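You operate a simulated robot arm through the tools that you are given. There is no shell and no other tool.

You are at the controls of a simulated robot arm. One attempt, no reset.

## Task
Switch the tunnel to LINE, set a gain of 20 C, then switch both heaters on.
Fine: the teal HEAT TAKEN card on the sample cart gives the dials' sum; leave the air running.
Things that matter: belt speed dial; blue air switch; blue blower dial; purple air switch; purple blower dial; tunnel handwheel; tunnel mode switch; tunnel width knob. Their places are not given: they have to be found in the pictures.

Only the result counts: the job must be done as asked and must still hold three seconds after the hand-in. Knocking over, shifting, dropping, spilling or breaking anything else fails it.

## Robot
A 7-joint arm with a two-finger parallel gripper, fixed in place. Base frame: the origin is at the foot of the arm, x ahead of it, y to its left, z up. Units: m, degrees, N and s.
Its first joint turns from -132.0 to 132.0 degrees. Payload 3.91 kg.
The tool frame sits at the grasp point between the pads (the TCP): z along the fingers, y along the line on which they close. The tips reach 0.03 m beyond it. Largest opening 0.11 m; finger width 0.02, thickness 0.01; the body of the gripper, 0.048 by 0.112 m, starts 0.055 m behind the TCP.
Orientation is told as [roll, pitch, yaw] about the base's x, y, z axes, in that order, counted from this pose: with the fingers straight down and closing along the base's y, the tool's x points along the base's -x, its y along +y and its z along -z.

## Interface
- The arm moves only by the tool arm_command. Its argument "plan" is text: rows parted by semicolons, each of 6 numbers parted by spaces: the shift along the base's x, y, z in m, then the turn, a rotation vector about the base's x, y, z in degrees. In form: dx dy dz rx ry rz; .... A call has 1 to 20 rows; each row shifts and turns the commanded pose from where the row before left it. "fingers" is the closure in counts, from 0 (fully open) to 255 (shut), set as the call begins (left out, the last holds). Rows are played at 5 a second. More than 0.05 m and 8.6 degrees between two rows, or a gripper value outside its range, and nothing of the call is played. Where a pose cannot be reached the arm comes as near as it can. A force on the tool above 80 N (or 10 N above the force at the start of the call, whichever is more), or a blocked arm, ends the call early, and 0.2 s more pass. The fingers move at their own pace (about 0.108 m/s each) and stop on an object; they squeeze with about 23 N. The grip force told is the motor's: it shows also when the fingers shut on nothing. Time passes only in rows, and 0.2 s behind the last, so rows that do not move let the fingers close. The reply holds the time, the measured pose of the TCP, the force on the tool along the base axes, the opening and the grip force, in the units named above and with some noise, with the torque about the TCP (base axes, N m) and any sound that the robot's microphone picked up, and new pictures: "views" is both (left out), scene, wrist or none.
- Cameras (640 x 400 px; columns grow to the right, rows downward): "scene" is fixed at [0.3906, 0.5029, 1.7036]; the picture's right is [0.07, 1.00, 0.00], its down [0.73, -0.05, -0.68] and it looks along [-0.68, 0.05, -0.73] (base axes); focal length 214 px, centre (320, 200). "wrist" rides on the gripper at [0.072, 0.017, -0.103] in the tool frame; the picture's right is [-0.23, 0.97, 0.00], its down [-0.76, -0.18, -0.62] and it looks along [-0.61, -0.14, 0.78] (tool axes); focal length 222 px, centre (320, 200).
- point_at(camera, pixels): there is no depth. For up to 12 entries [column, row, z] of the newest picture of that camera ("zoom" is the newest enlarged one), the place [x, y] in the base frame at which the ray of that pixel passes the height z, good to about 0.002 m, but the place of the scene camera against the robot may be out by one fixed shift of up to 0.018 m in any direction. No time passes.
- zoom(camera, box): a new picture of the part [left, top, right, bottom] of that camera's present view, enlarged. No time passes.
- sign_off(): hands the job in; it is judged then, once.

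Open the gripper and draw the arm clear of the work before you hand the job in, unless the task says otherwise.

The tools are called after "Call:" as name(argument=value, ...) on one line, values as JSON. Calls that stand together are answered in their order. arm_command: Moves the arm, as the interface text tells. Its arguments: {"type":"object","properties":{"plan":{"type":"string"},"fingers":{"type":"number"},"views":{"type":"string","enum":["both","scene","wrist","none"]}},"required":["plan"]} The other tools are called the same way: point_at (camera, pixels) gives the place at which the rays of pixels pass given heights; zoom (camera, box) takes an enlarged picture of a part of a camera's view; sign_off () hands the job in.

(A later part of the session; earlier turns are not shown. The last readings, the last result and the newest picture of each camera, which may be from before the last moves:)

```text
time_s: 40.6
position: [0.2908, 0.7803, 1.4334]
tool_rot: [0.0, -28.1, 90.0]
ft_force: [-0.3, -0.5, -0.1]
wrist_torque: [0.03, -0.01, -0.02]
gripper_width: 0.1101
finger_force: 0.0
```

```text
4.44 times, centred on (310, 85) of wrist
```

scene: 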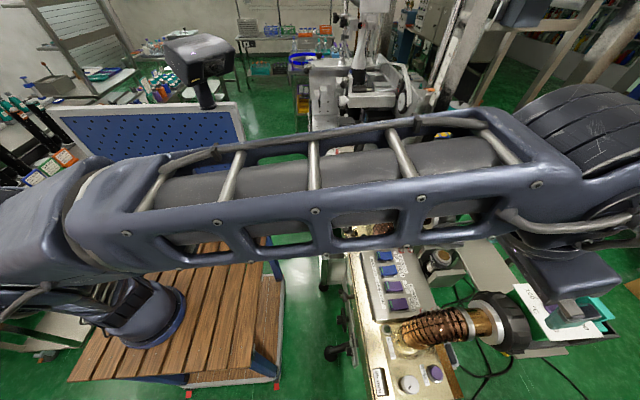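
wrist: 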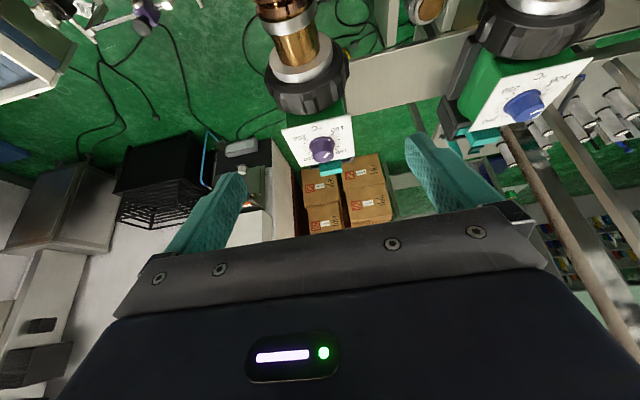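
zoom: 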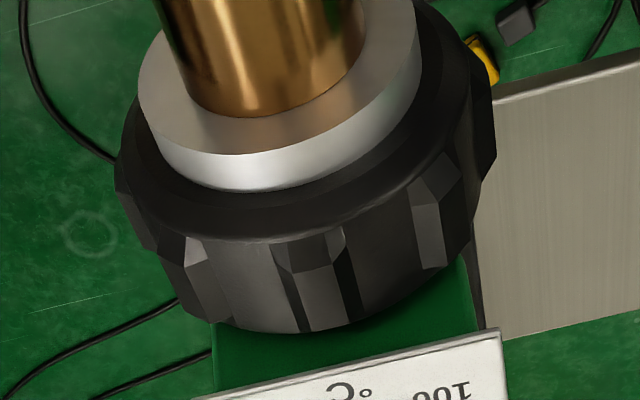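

The nut's top is about z 1.31, so a 42° tilt clears it while staying within reach. I go to a hover over the purple knob with yaw 72°, tilt 42°, fingers set to ~0.065 m.

Call:
arm_command(plan="0.0007 0.0201 -0.004 4.67 0 0;0.0007 0.0201 -0.004 4.67 0 0;0.0007 0.0201 -0.004 4.67 0 0;0.0007 0.0201 -0.004 0 0 -6;0.0007 0.0201 -0.006 0 0 -6;0.0007 0.0201 -0.006 0 0 -6;0 0 0 0 0 0", fingers=104, views="both")

Call:
zoom(camera="wrist", box=[240, 90, 400, 220])

```text
time_s: 42.2
position: [0.2964, 0.9004, 1.4049]
tool_rot: [0.1, -42.0, 71.8]
ft_force: [0.2, 0.2, 0.4]
wrist_torque: [-0.02, 0.02, -0.01]
gripper_width: 0.0652
finger_force: 0.0
```

scene: 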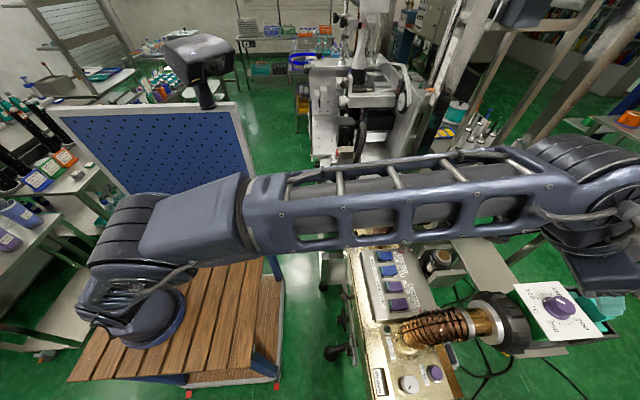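
wrist: 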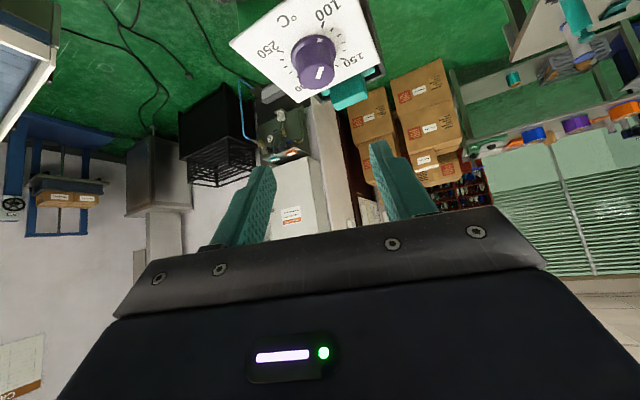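

```text
3.08 times, centred on (320, 155) of wrist
```

zoom: 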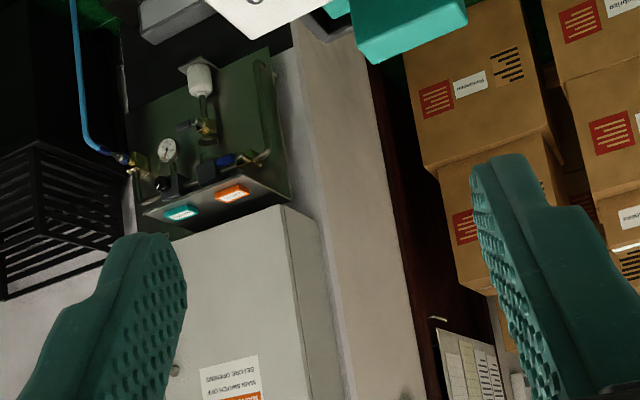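

I check the knob's exact centre from this view with points at z 1.30–1.33.

Call:
zoom(camera="wrist", box=[260, 10, 380, 100])

Call:
point_at(camera="wrist", pixels=[[229, 41, 1.3], [361, 0, 1.3], [380, 64, 1.3], [298, 102, 1.3], [315, 55, 1.305], [317, 72, 1.32], [317, 72, 1.33]])

```text
4.44 times, centred on (320, 55) of wrist
```

zoom: 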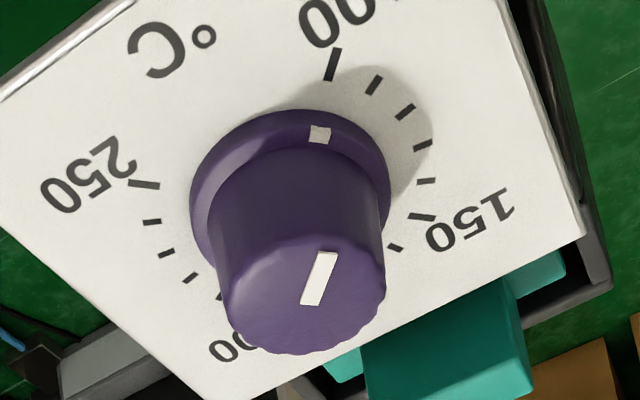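

```text
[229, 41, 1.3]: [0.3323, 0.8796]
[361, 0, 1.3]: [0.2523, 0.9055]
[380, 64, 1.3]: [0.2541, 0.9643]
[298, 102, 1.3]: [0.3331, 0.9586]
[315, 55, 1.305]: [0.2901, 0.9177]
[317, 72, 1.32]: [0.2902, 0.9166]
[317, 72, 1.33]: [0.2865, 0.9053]
```

Triangulating with wrist views only (the scene camera is offset ~−0.015 in x), the dial plate is at z≈1.273 and the knob axis at (0.304, 0.948), knob top ≈1.30. I adjust the hover to that and look again.

Call:
arm_command(plan="0.001 0.012 -0.01 0 0 0;0.001 0.012 -0.01 0 0 0;0.001 0.01 -0.012 0 0 0;0 0 -0.012 0 0 0;0 0 0 0 0 0", views="both")

Call:
zoom(camera="wrist", box=[200, 20, 420, 180])

```text
time_s: 43.4
position: [0.2979, 0.9371, 1.3602]
tool_rot: [0.1, -42.0, 71.7]
ft_force: [-0.5, -1.2, 0.3]
wrist_torque: [-0.03, 0.0, 0.0]
gripper_width: 0.0651
finger_force: 0.1
```

scene: 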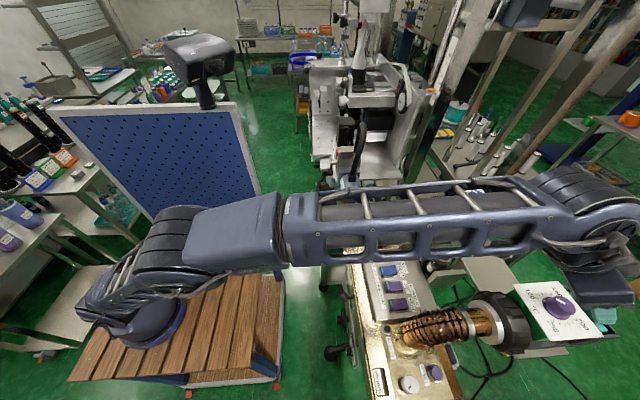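
wrist: 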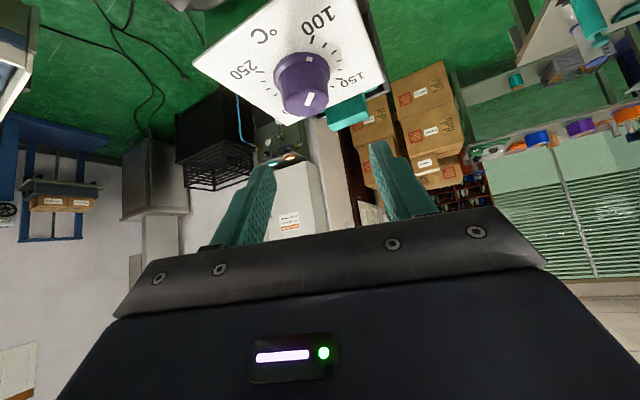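

```text
2.50 times, centred on (310, 100) of wrist
```

zoom: 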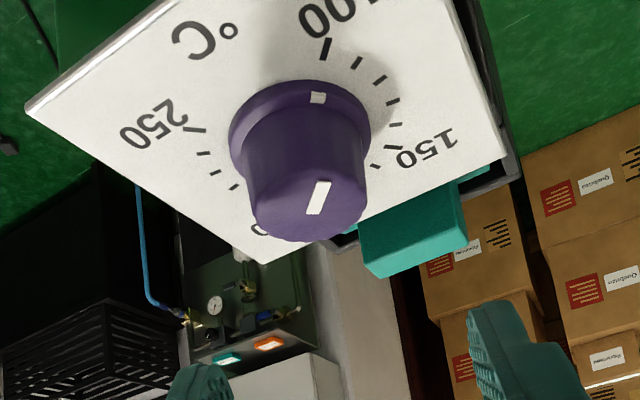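

I refine with new rays for the plate corners and the knob from this closer pose.

Call:
point_at(camera="wrist", pixels=[[192, 63.2, 1.3], [192, 63.2, 1.27], [286.8, 125.2, 1.3], [286.8, 125.2, 1.27], [384, 82, 1.3], [384, 82, 1.27], [302, 70, 1.28], [302, 70, 1.27], [305, 96, 1.3], [305, 96, 1.31]])

```text
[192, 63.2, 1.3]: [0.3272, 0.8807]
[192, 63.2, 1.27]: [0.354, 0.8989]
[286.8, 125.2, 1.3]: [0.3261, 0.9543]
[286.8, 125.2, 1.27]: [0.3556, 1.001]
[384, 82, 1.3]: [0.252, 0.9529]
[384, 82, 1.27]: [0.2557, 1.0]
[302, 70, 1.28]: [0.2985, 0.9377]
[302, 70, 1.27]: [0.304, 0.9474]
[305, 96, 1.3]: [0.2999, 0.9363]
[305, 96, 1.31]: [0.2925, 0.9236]
```

The axis is at (0.3025, 0.946) and the plate at z 1.273. I lower straight down so the tips straddle the knob just above its skirt.

Call:
arm_command(plan="0 -0.005 -0.012 0 0 0;0 0 -0.013 0 0 0;0 0 -0.013 0 0 0;0 0 -0.011 0 0 0;0 0 0 0 0 0", views="both")

Call:
zoom(camera="wrist", box=[200, 60, 420, 220])

Call:
zoom(camera="scene", box=[500, 250, 640, 350])

```text
time_s: 44.6
position: [0.2983, 0.9296, 1.3122]
tool_rot: [0.0, -42.1, 71.9]
ft_force: [0.1, -0.4, 0.6]
wrist_torque: [0.0, -0.01, -0.02]
gripper_width: 0.0649
finger_force: 0.1
```

scene: 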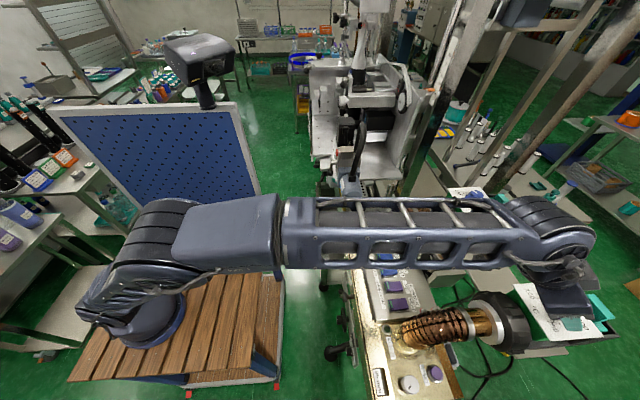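
wrist: 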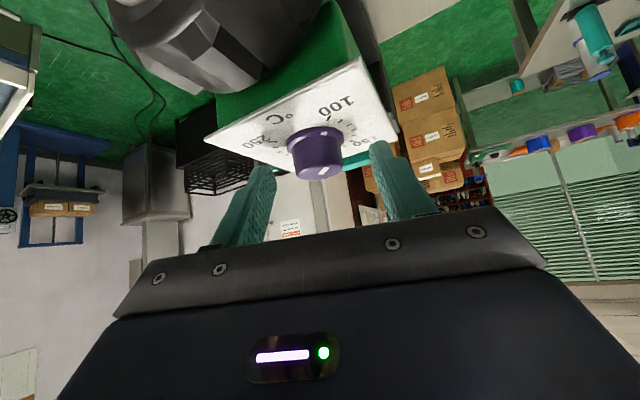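

```text
2.50 times, centred on (310, 140) of wrist
```

zoom: 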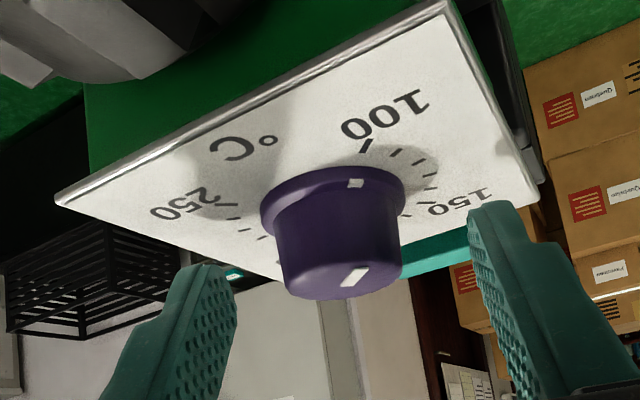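

```text
4.00 times, centred on (570, 300) of scene
```

zoom: 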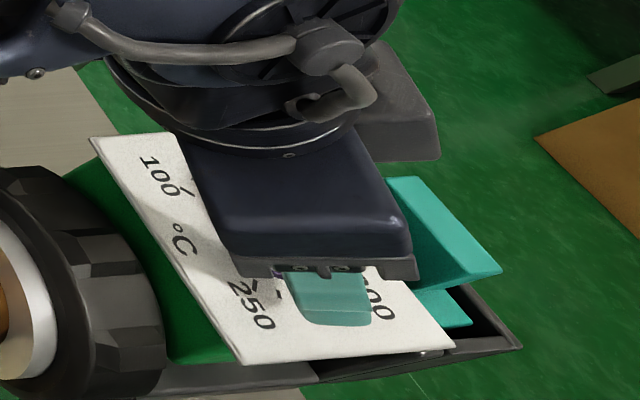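

The knob sits between the tips as predicted. Before swinging the tool to the start yaw I check the nut's height relative to the camera from this view.

Call:
zoom(camera="wrist", box=[90, 0, 350, 130])

Call:
point_at(camera="wrist", pixels=[[190, 92, 1.31], [190, 92, 1.29], [190, 92, 1.27], [190, 92, 1.25], [250, 70, 1.3], [250, 70, 1.28], [250, 70, 1.26]])

```text
2.46 times, centred on (220, 65) of wrist
```

zoom: 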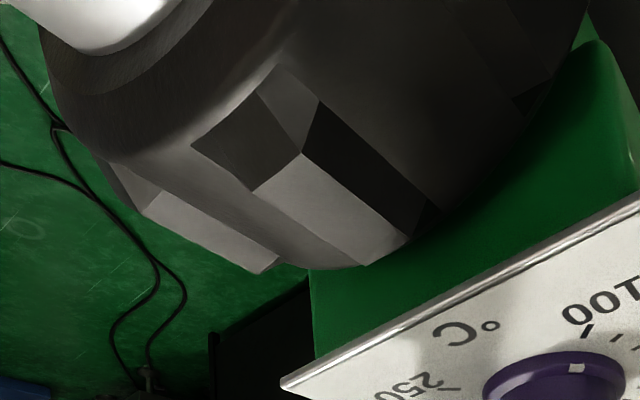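

```text
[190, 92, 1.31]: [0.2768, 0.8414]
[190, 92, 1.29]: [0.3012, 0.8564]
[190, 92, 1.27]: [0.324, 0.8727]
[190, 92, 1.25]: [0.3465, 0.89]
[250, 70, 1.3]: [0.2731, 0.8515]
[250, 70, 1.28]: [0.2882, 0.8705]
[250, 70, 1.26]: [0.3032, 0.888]
```

The nut's top is only about z 1.27, so there is ample clearance. I swing the open fingers around the knob to yaw ≈110°.

Call:
arm_command(plan="0.0019 0 0 0 0 7.6;0.0019 0 0 0 0 7.6;0.0019 0 0 0 0 7.6;0.0019 0 0 0 0 7.6;0.0019 0 0 0 0 7.6;0 0 0 0 0 0", views="wrist")

Call:
zoom(camera="wrist", box=[200, 60, 420, 220])

```text
time_s: 46.0
position: [0.3077, 0.9303, 1.312]
tool_rot: [0.0, -42.0, 109.9]
ft_force: [-0.4, 0.8, -0.6]
wrist_torque: [-0.01, 0.01, 0.01]
gripper_width: 0.0651
finger_force: 0.1
```

wrist: 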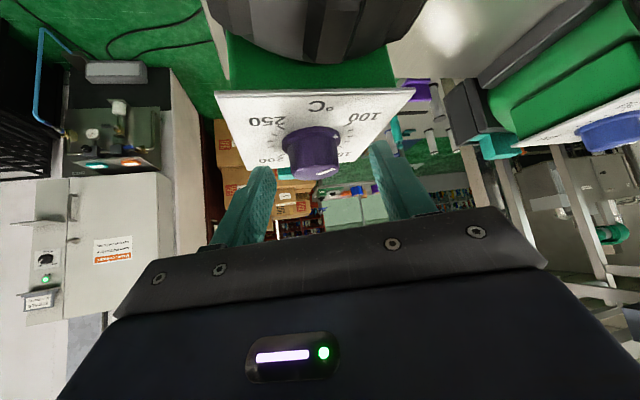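

```text
2.50 times, centred on (310, 140) of wrist
```

zoom: 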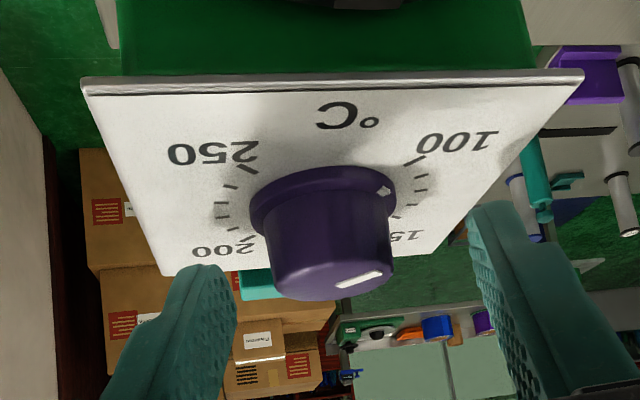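

The knob is ~4 mm left of the finger centre line (column 314 vs 320), so I shift by (+0.0015, +0.004) and close on it.

Call:
arm_command(plan="0.0015 0.004 -0.001 0 0 0;0 0 0 0 0 0", views="none")

Call:
arm_command(plan="0 0 0 0 0 0;0 0 0 0 0 0;0 0 0 0 0 0;0 0 0 0 0 0", fingers=255, views="wrist")

Call:
zoom(camera="wrist", box=[200, 60, 420, 220])

```text
time_s: 46.6
position: [0.3087, 0.934, 1.3109]
tool_rot: [0.0, -42.0, 109.8]
ft_force: [0.2, -0.2, -0.1]
wrist_torque: [-0.05, 0.0, -0.01]
gripper_width: 0.0651
finger_force: 0.1
```

```text
time_s: 47.6
position: [0.3099, 0.9347, 1.3109]
tool_rot: [-0.1, -41.9, 109.8]
ft_force: [8.0, 8.0, 2.2]
wrist_torque: [0.58, -0.07, -0.14]
gripper_width: 0.0329
finger_force: 44.6
```

wrist: 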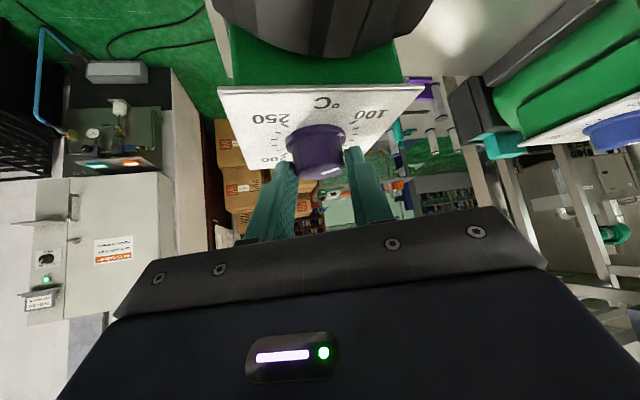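

```text
2.50 times, centred on (310, 140) of wrist
```

zoom: 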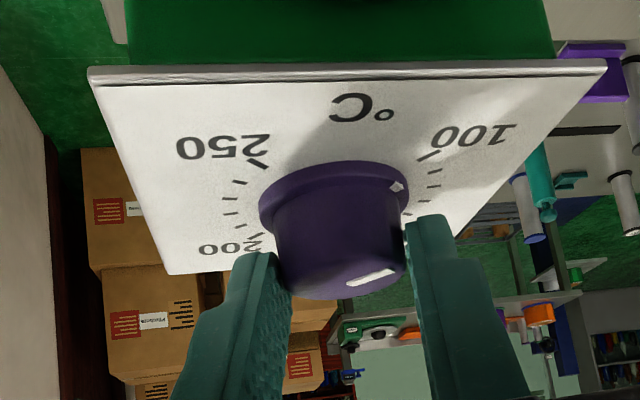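

The knob is gripped (0.033 m) with low side force. I turn clockwise (−z) 24° along the circle around the axis and check.

Call:
arm_command(plan="-0.0022 -0.0006 0 0 0 -8;-0.0022 -0.0004 0 0 0 -8;-0.0022 0 0 0 0 -8", views="wrist")

Call:
zoom(camera="wrist", box=[200, 60, 420, 220])

```text
time_s: 48.4
position: [0.3055, 0.9334, 1.3119]
tool_rot: [0.0, -42.1, 85.7]
ft_force: [14.5, 11.5, 5.5]
wrist_torque: [-0.05, -0.61, -0.23]
gripper_width: 0.0332
finger_force: 44.9
```

wrist: 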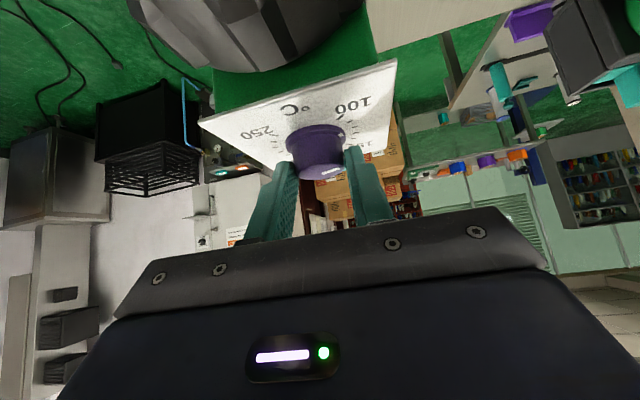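

```text
2.50 times, centred on (310, 140) of wrist
```

zoom: 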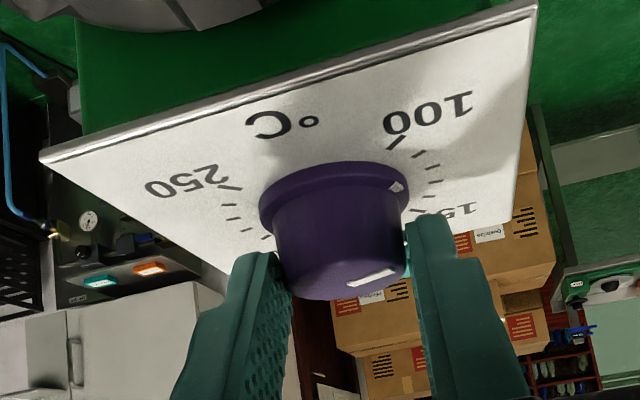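

The dial turns with the grip (mark now past the second tick). I continue to about yaw 30°.

Call:
arm_command(plan="-0.0012 0.0014 0 0 0 -8;-0.0022 0.0006 0 0 0 -8;-0.002 0.0009 0 0 0 -8;-0.0019 0.0012 0 0 0 -8;-0.0017 0.0014 0 0 0 -8;-0.0015 0.0016 0 0 0 -8;-0.0013 0.0019 0 0 0 -8", views="wrist")

Call:
zoom(camera="wrist", box=[200, 60, 420, 220])

```text
time_s: 50.0
position: [0.2919, 0.9412, 1.3109]
tool_rot: [0.0, -42.0, 29.5]
ft_force: [15.2, -35.7, -8.0]
wrist_torque: [-1.06, -0.05, -0.58]
gripper_width: 0.0333
finger_force: 45.1
```

wrist: 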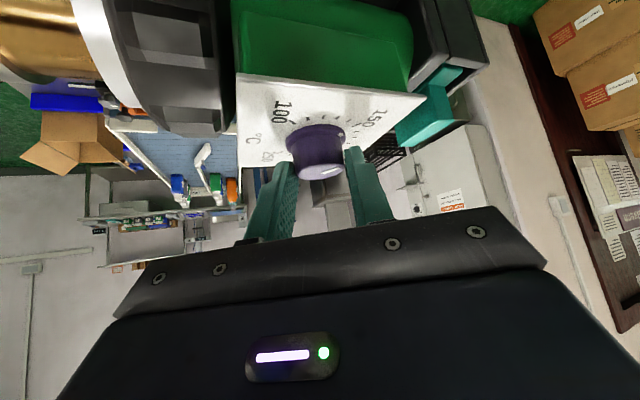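

```text
2.50 times, centred on (310, 140) of wrist
```

zoom: 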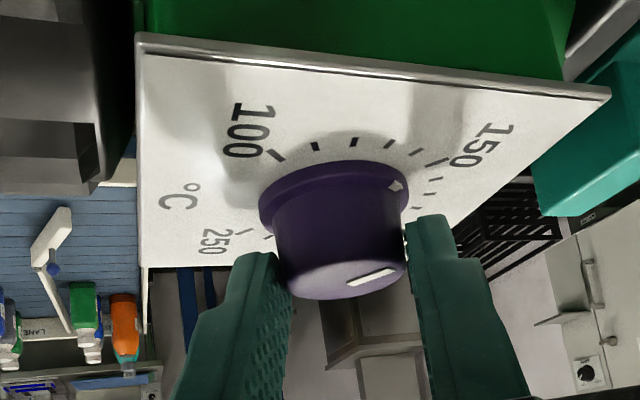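

The dial is now near 150 °C. I open, swing back to yaw 110° along the circle, and re-grip.

Call:
arm_command(plan="0 0 0 0 0 0;0 0 0 0 0 0;0.0013 -0.0019 0 0 0 8;0.0015 -0.0016 0 0 0 8;0.0017 -0.0014 0 0 0 8;0.0019 -0.0012 0 0 0 8;0.002 -0.0009 0 0 0 8;0.0022 -0.0006 0 0 0 8;0.0022 -0.0004 0 0 0 8;0.0022 0 0 0 0 8;0.0022 0.0004 0 0 0 8;0.0022 0.0006 0 0 0 8;0 0 0 0 0 0", fingers=104, views="wrist")

Call:
zoom(camera="wrist", box=[200, 60, 420, 220])

```text
time_s: 52.8
position: [0.3104, 0.9351, 1.3106]
tool_rot: [0.0, -41.9, 110.0]
ft_force: [-0.7, -1.4, 0.1]
wrist_torque: [-0.02, -0.01, -0.05]
gripper_width: 0.0652
finger_force: 0.1
```

wrist: 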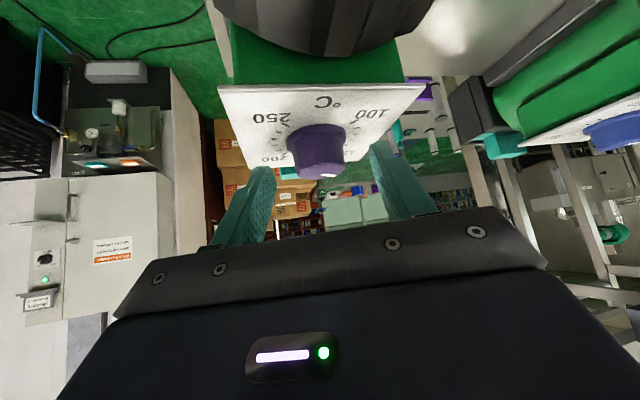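

```text
2.50 times, centred on (310, 140) of wrist
```

zoom: 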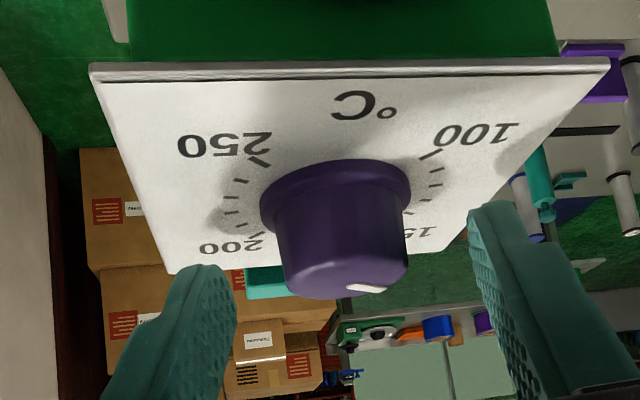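

The dial stayed near 150. I close again and turn another 80°.

Call:
arm_command(plan="0 0 0 0 0 0;0 0 0 0 0 0;0 0 0 0 0 0;-0.0022 -0.0006 0 0 0 -8;-0.0022 -0.0004 0 0 0 -8;-0.0022 0 0 0 0 -8;-0.002 0.0006 0 0 0 -8;-0.0022 0.0006 0 0 0 -8;-0.002 0.0009 0 0 0 -8;-0.0019 0.0012 0 0 0 -8;-0.0017 0.0012 0 0 0 -8;-0.0015 0.0012 0 0 0 -8;-0.0013 0.0012 0 0 0 -8", fingers=255, views="wrist")

Call:
zoom(camera="wrist", box=[200, 60, 420, 220])

```text
time_s: 55.6
position: [0.2908, 0.9407, 1.3098]
tool_rot: [0.0, -42.2, 29.7]
ft_force: [17.3, 6.2, 1.5]
wrist_torque: [-0.01, -1.3, -0.02]
gripper_width: 0.0332
finger_force: 45.0
```

wrist: 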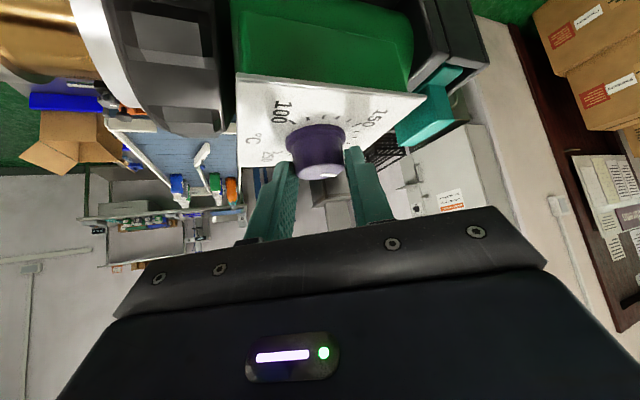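

```text
2.50 times, centred on (310, 140) of wrist
```

zoom: 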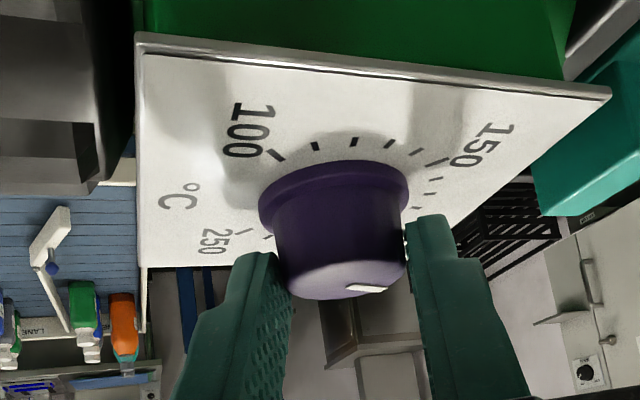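

Now I release, swing back to yaw ≈72° and lift straight up to read the purple dial from above.

Call:
arm_command(plan="0 0 0 0 0 0;0 0 0 0 0 0;0.0013 -0.0012 0 0 0 8;0.0015 -0.0012 0 0 0 8;0.0017 -0.0012 0 0 0 8;0.0019 -0.0012 0 0 0 8;0.002 -0.0009 0 0 0 8;0 0 0.02 0 0 0;0 0 0.025 0 0 0;0 -0.03 0.03 0 0 0;0 -0.04 0.03 0 0 0;0 -0.04 0.02 0 0 0", fingers=104, views="both")

Call:
zoom(camera="wrist", box=[260, 0, 400, 120])

Call:
zoom(camera="scene", box=[510, 270, 610, 340])

```text
time_s: 58.2
position: [0.2983, 0.8264, 1.4324]
tool_rot: [0.0, -41.9, 69.9]
ft_force: [-0.8, 0.2, -1.3]
wrist_torque: [0.0, 0.0, -0.02]
gripper_width: 0.0651
finger_force: 0.1
```

scene: 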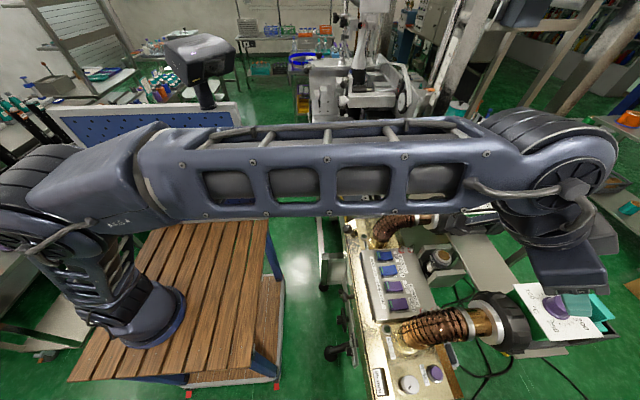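
wrist: 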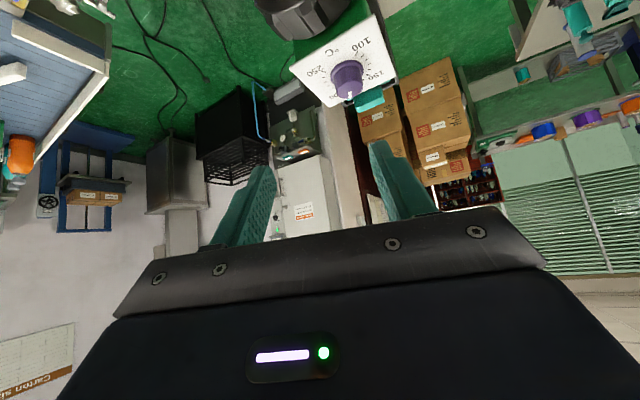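

```text
3.33 times, centred on (330, 60) of wrist
```

zoom: 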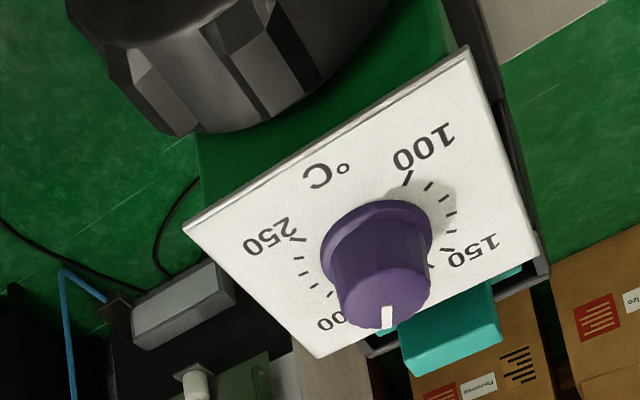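

```text
5.71 times, centred on (560, 305) of scene
```

zoom: 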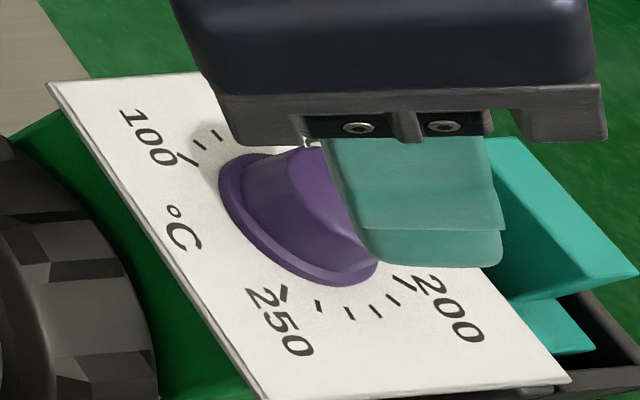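

The purple dial pointer is now between 150 and 200, roughly 180. I move over to the blue dial, computed at about (0.024, 0.952), hovering first for a look.

Call:
arm_command(plan="-0.03 0 0.01 0 0 2.5;-0.035 0.005 0.005 0 0 2.5;-0.039 0.005 0 0 0 2.5;-0.039 0.005 0 0 0 2.5;-0.039 0.005 0 0 0 2.5;-0.039 0.005 0 0 0 2.5;-0.035 0.005 0 0 0 2.5;-0.02 0 0 0 0 1;0 0 0 0 0 0", views="both")

Call:
zoom(camera="wrist", box=[240, 0, 400, 130])

Call:
zoom(camera="scene", box=[500, 260, 620, 350])

```text
time_s: 60.2
position: [0.0232, 0.8559, 1.45]
tool_rot: [-0.1, -42.1, 88.4]
ft_force: [0.5, 0.0, 0.0]
wrist_torque: [0.01, -0.01, 0.01]
gripper_width: 0.0651
finger_force: 0.1
```

scene: 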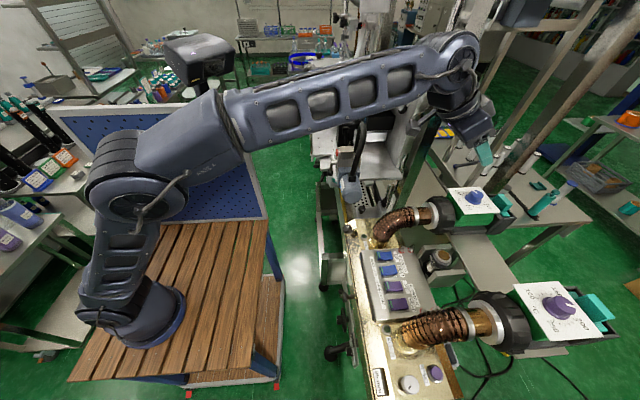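
wrist: 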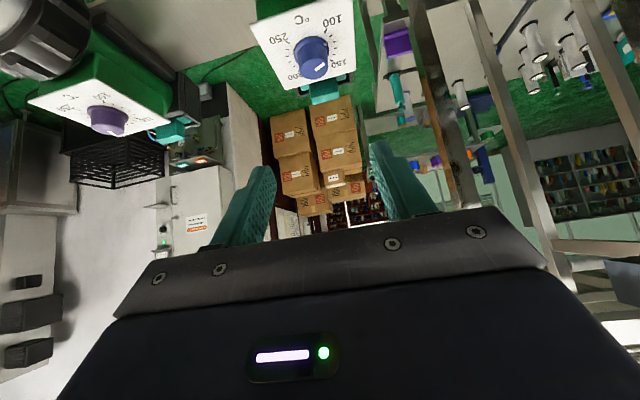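

```text
3.08 times, centred on (320, 65) of wrist
```

zoom: 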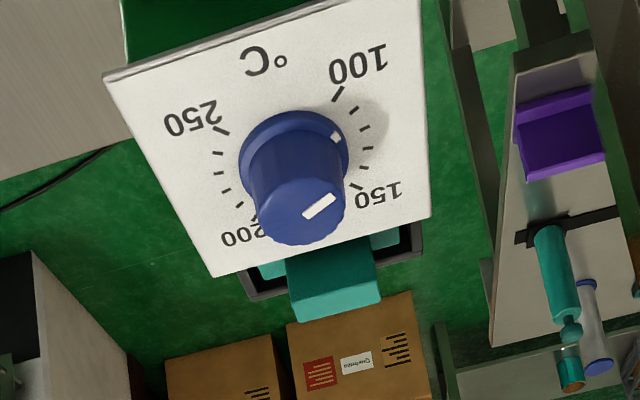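

```text
4.44 times, centred on (560, 305) of scene
```

zoom: 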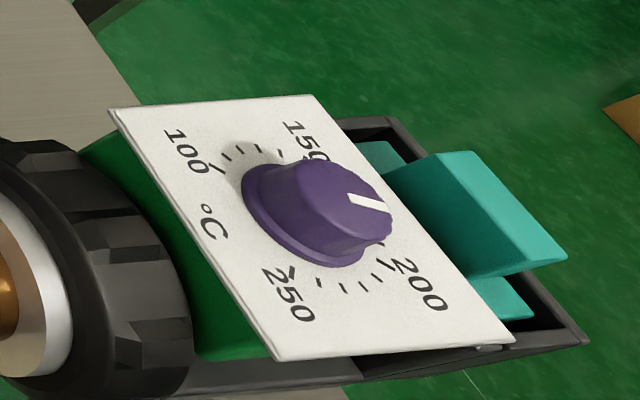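

Purple now reads about 190–200 on the scene view; blue is at about 110–120. I get the blue knob's centre from this view at the known plate height.

Call:
point_at(camera="wrist", pixels=[[311.2, 52, 1.278], [249.5, 24, 1.273], [286, 90, 1.273], [356, 70, 1.273], [312, 67, 1.297]])

Call:
zoom(camera="wrist", box=[60, 70, 180, 150])

```text
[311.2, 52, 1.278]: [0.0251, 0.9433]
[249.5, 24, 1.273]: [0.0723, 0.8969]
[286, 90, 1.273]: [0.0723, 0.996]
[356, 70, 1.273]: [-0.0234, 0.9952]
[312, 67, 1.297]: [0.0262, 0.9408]
```

```text
5.00 times, centred on (120, 110) of wrist
```

zoom: 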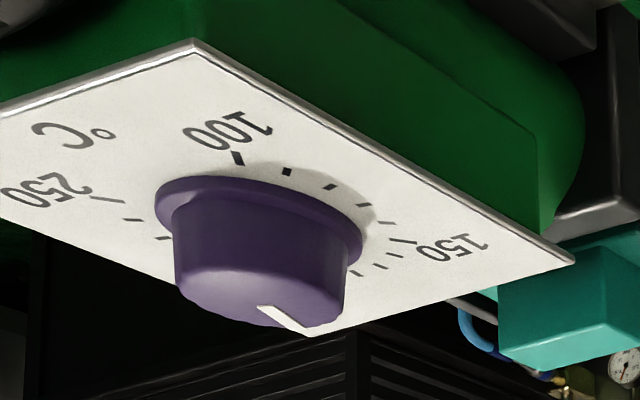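

Blue plate centre is (0.0245, 0.946); by analogy with the purple one I use axis (0.026, 0.9495). I lower the open fingers around the blue knob.

Call:
arm_command(plan="0.001 0.03 -0.02 0 0 0;0.001 0.03 -0.02 0 0 0;0 0.0176 -0.02 0 0 0;0 0 -0.02 0 0 0;0 0 -0.02 0 0 0;0 0 -0.015 0 0 0;0 0 -0.013 0 0 0;0 0 -0.011 0 0 0;0 0 0 0 0 0", views="both")

Call:
zoom(camera="wrist", box=[200, 60, 420, 220])

```text
time_s: 62.2
position: [0.0258, 0.9339, 1.3115]
tool_rot: [0.0, -42.0, 88.5]
ft_force: [0.4, 0.2, -0.6]
wrist_torque: [0.01, 0.01, -0.05]
gripper_width: 0.065
finger_force: 0.0
```

scene: 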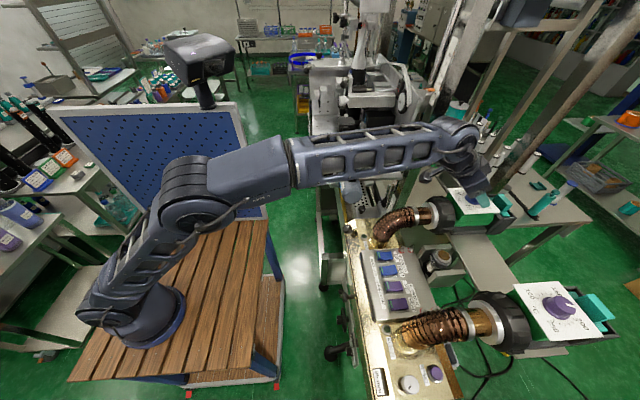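
wrist: 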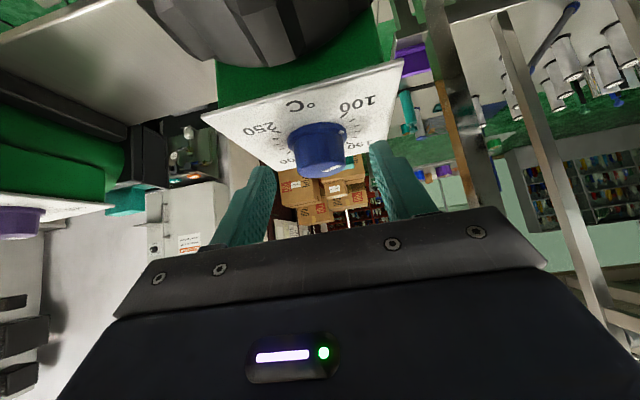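

```text
2.50 times, centred on (310, 140) of wrist
```

zoom: 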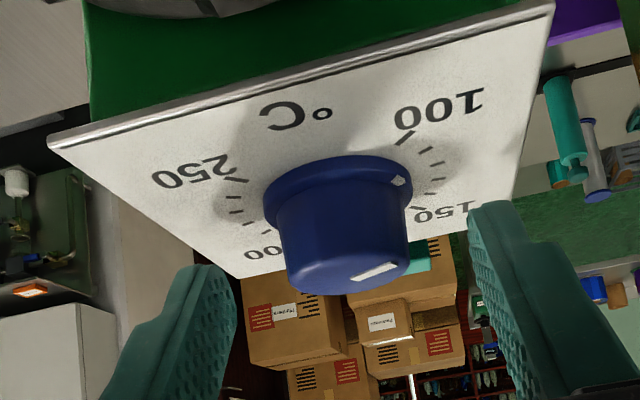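

Framing matches the purple case. I swing to yaw 120°, then close on the knob.

Call:
arm_command(plan="0.0022 0.0001 0 0 0 8;0.0022 0.0004 0 0 0 8;0.0021 0.0007 0 0 0 8;0.0021 0.0009 0 0 0 8;0 0 0 0 0 0", views="none")

Call:
arm_command(plan="0 0 0 0 0 0;0 0 0 0 0 0;0 0 0 0 0 0;0 0 0 0 0 0", fingers=255, views="wrist")

Call:
zoom(camera="wrist", box=[200, 60, 420, 220])

```text
time_s: 63.4
position: [0.0332, 0.935, 1.3123]
tool_rot: [0.1, -41.9, 120.3]
ft_force: [-0.3, 0.4, -0.7]
wrist_torque: [-0.01, -0.05, 0.01]
gripper_width: 0.0654
finger_force: 0.0
```

```text
time_s: 64.4
position: [0.0326, 0.9351, 1.3119]
tool_rot: [0.0, -42.0, 120.4]
ft_force: [-7.4, -8.6, -1.9]
wrist_torque: [-0.5, 0.17, 0.18]
gripper_width: 0.0334
finger_force: 44.6
```

wrist: 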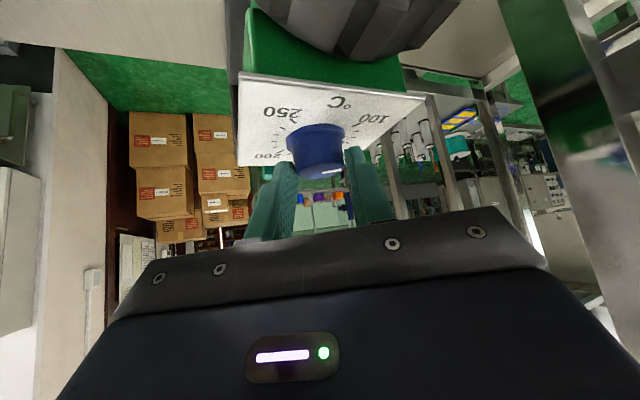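

```text
2.50 times, centred on (310, 140) of wrist
```

zoom: 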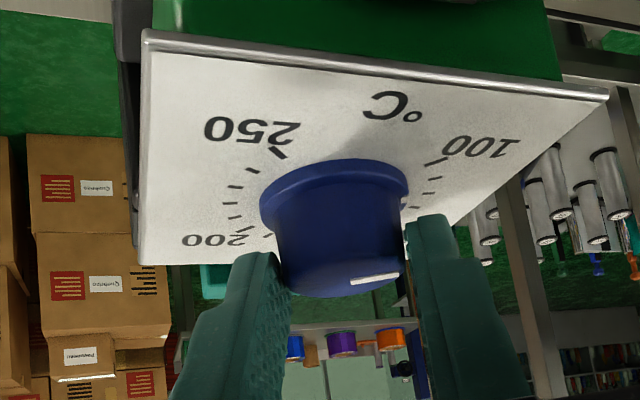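

Gripped well. I turn clockwise 72° along the circle.

Call:
arm_command(plan="-0.002 -0.0009 0 0 0 -8;-0.0021 -0.0007 0 0 0 -8;-0.0022 -0.0004 0 0 0 -8;-0.0023 -0.0001 0 0 0 -8;-0.0022 0.0002 0 0 0 -8;-0.0021 0.0006 0 0 0 -8;-0.0021 0.0008 0 0 0 -8;-0.0019 0.0011 0 0 0 -8;-0.0018 0.0014 0 0 0 -8", views="wrist")

Call:
zoom(camera="wrist", box=[200, 60, 420, 220])

```text
time_s: 66.4
position: [0.0136, 0.9356, 1.312]
tool_rot: [0.1, -42.0, 48.2]
ft_force: [-9.7, -13.0, -4.8]
wrist_torque: [-0.89, 0.42, -0.04]
gripper_width: 0.0331
finger_force: 44.7
```

wrist: 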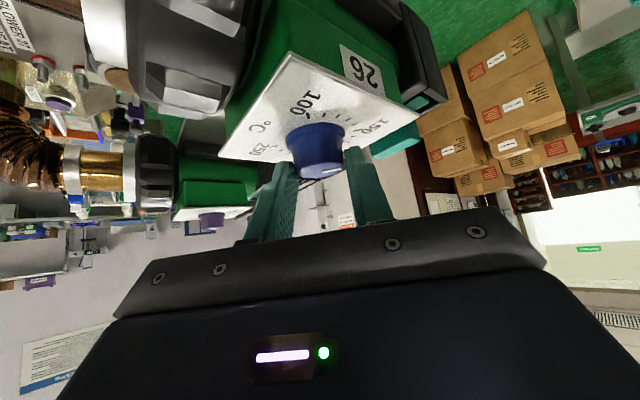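

```text
2.50 times, centred on (310, 140) of wrist
```

zoom: 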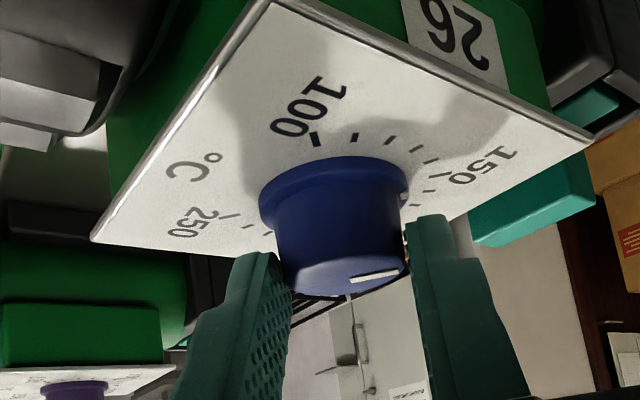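

Blue is now past 150. I release, swing back 56°, re-grip and turn another 56°.

Call:
arm_command(plan="0 0 0 0 0 0;0 0 0 0 0 0;0.0018 -0.0014 0 0 0 8;0.0019 -0.0011 0 0 0 8;0.0021 -0.0008 0 0 0 8;0.0021 -0.0006 0 0 0 8;0.0022 -0.0002 0 0 0 8;0.0023 0.0001 0 0 0 8;0.0022 0.0004 0 0 0 8;0 0 0 0 0 0", fingers=104, views="wrist")

Call:
arm_command(plan="0 0 0 0 0 0;0 0 0 0 0 0;0 0 0 0 0 0;-0.0022 -0.0004 0 0 0 -8;-0.0023 -0.0001 0 0 0 -8;-0.0022 0.0002 0 0 0 -8;-0.0021 0.0006 0 0 0 -8;-0.0021 0.0008 0 0 0 -8;-0.0019 0.0011 0 0 0 -8;-0.0018 0.0014 0 0 0 -8", fingers=255, views="wrist")

```text
time_s: 68.6
position: [0.0308, 0.9329, 1.312]
tool_rot: [0.0, -42.0, 104.3]
ft_force: [-0.4, 0.1, -0.4]
wrist_torque: [-0.02, 0.0, 0.02]
gripper_width: 0.0653
finger_force: 0.0
```

wrist: 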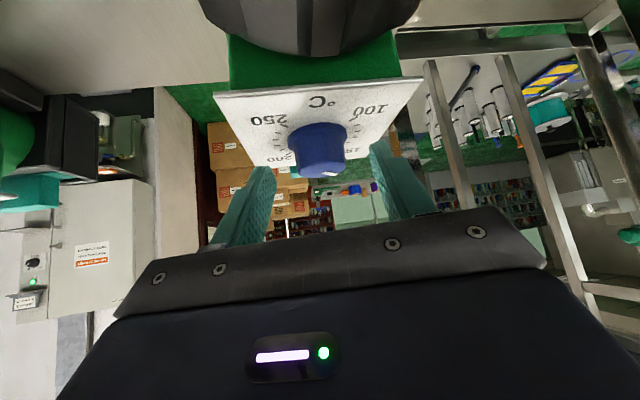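

```text
time_s: 70.8
position: [0.0161, 0.9369, 1.3111]
tool_rot: [0.0, -42.1, 48.2]
ft_force: [-5.9, -2.8, -0.9]
wrist_torque: [-0.11, -0.05, 0.06]
gripper_width: 0.0328
finger_force: 44.9
```

wrist: 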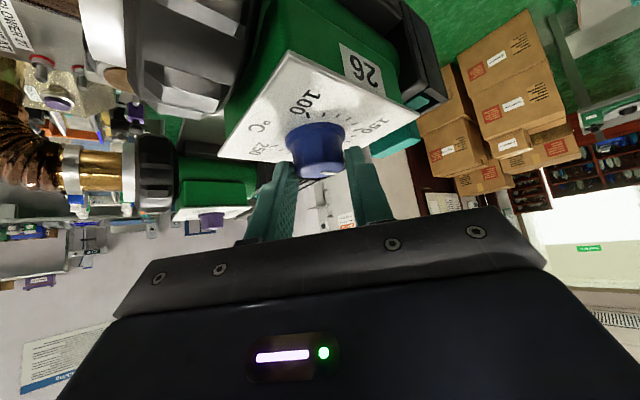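

Now I release, swing back to the middle yaw and lift up and back to read both dials from above.

Call:
arm_command(plan="0 0 0 0 0 0;0 0 0 0 0 0;0.0018 -0.0014 0 0 0 8;0.0019 -0.0011 0 0 0 8;0.0021 -0.0008 0 0 0 8;0.0021 -0.0006 0 0 0 8;0.0022 -0.0002 0 0 0 8;0 0 0.02 0 0 0;0 0 0.025 0 0 0;0.02 -0.02 0.03 -3 0 0;0.03 -0.025 0.02 -4 0 0;0.03 -0.025 0.02 -4 0 0;0.03 -0.025 0.01 -3 0 0;0 0 0 0 0 0", fingers=104, views="both")

Call:
zoom(camera="scene", box=[440, 170, 520, 230])

Call:
zoom(camera="wrist", box=[280, 20, 440, 160])

Call:
zoom(camera="wrist", box=[60, 40, 240, 160])

```text
time_s: 73.8
position: [0.1356, 0.8364, 1.4353]
tool_rot: [-0.5, -28.0, 88.6]
ft_force: [-0.3, 0.2, -1.3]
wrist_torque: [0.01, -0.02, -0.01]
gripper_width: 0.0654
finger_force: 0.1
```

scene: 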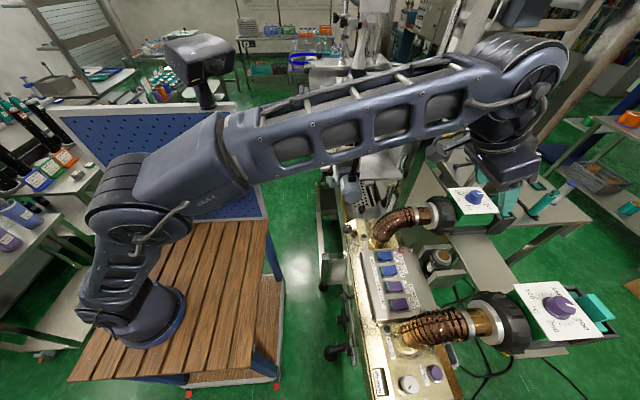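
wrist: 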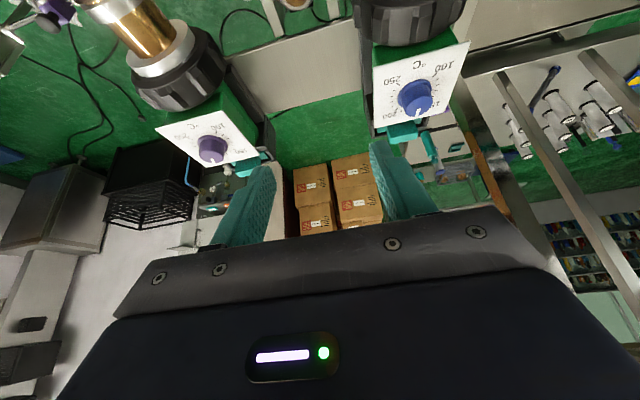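

```text
6.67 times, centred on (480, 200) of scene
```

zoom: 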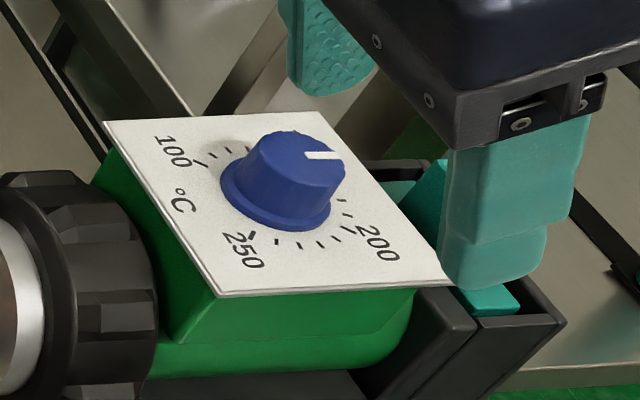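

```text
2.86 times, centred on (360, 90) of wrist
```

zoom: 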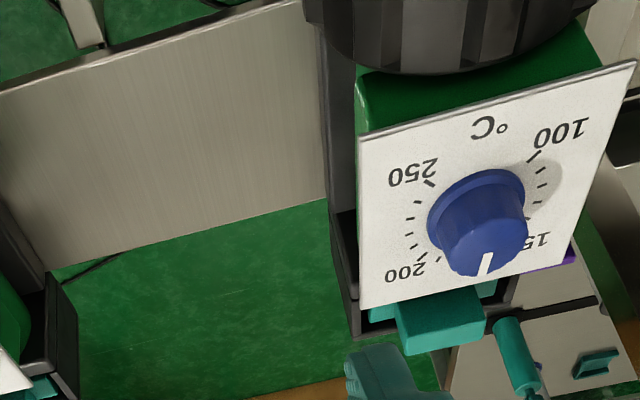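

```text
3.33 times, centred on (150, 100) of wrist
```

zoom: 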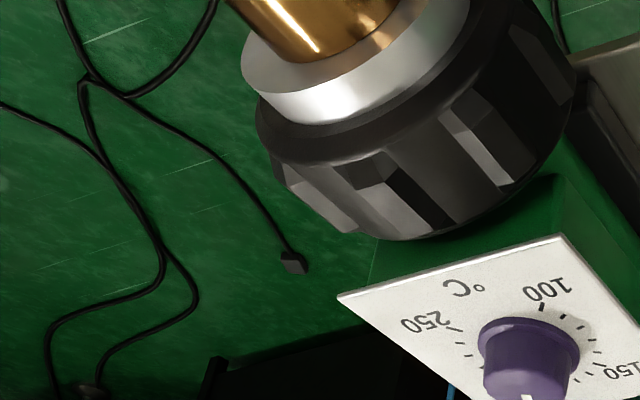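

Both pointers sit near 180. I move back so the wrist camera can read the gain display on the panel's front.

Call:
arm_command(plan="0.005 -0.04 0.005 -4 0 0;0.005 -0.04 0.005 -4 0 0;0.005 -0.04 0.005 -4 0 0;0.005 -0.04 0 -4 0 0;0.005 -0.04 0 -4 0 0;0.005 -0.04 -0.01 -4 0 0;0.005 -0.04 -0.01 -4 0 0;0.005 -0.04 -0.02 0 0 0;0.01 -0.02 -0.03 0 0 0;0 0 0 0 0 0", fingers=0, views="both")

Call:
zoom(camera="wrist", box=[280, 80, 420, 200])

Call:
zoom(camera="scene", box=[510, 270, 610, 340])

Call:
zoom(camera="scene", box=[440, 170, 520, 230])

```text
time_s: 76.0
position: [0.1859, 0.4972, 1.382]
tool_rot: [-1.1, 0.0, 88.8]
ft_force: [0.3, 1.0, 0.0]
wrist_torque: [-0.01, 0.04, 0.01]
gripper_width: 0.1101
finger_force: 0.0
```

scene: 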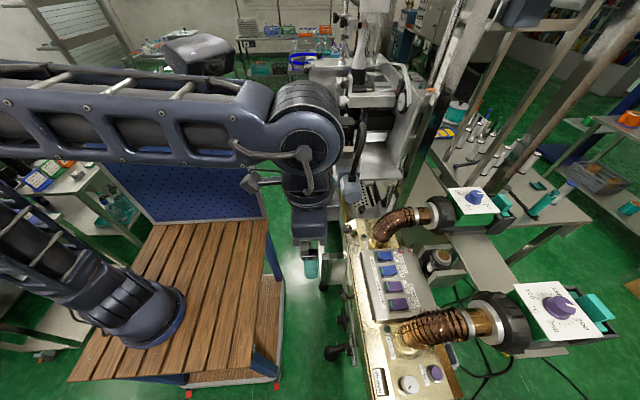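
wrist: 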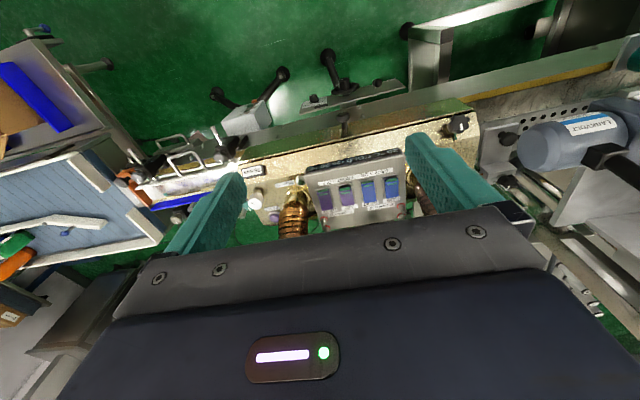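

```text
3.33 times, centred on (350, 140) of wrist
```

zoom: 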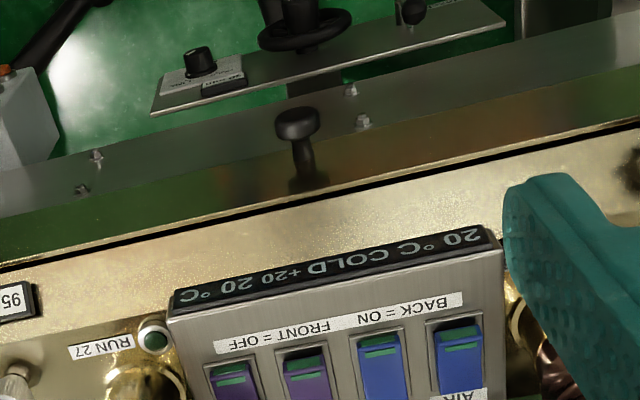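

```text
5.71 times, centred on (560, 305) of scene
```

zoom: 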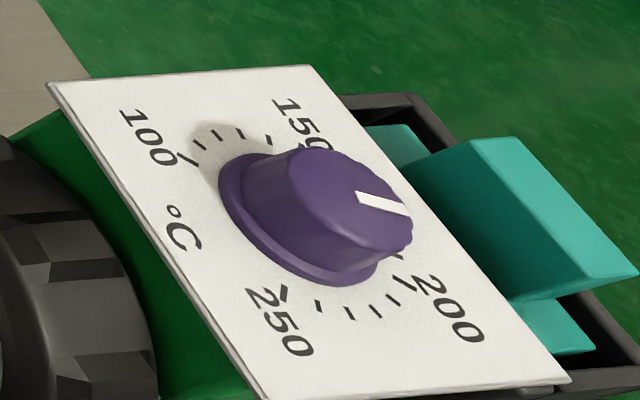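

```text
6.67 times, centred on (480, 200) of scene
```

zoom: 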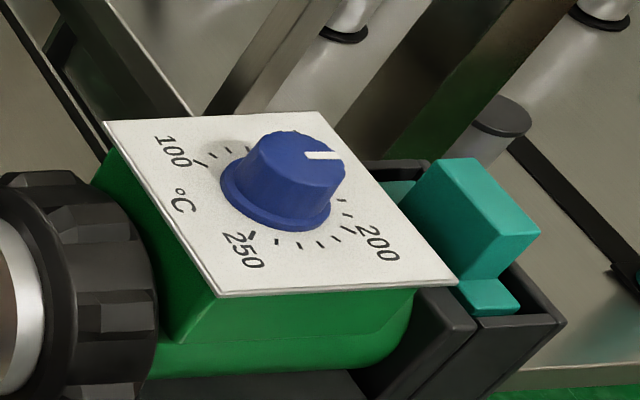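

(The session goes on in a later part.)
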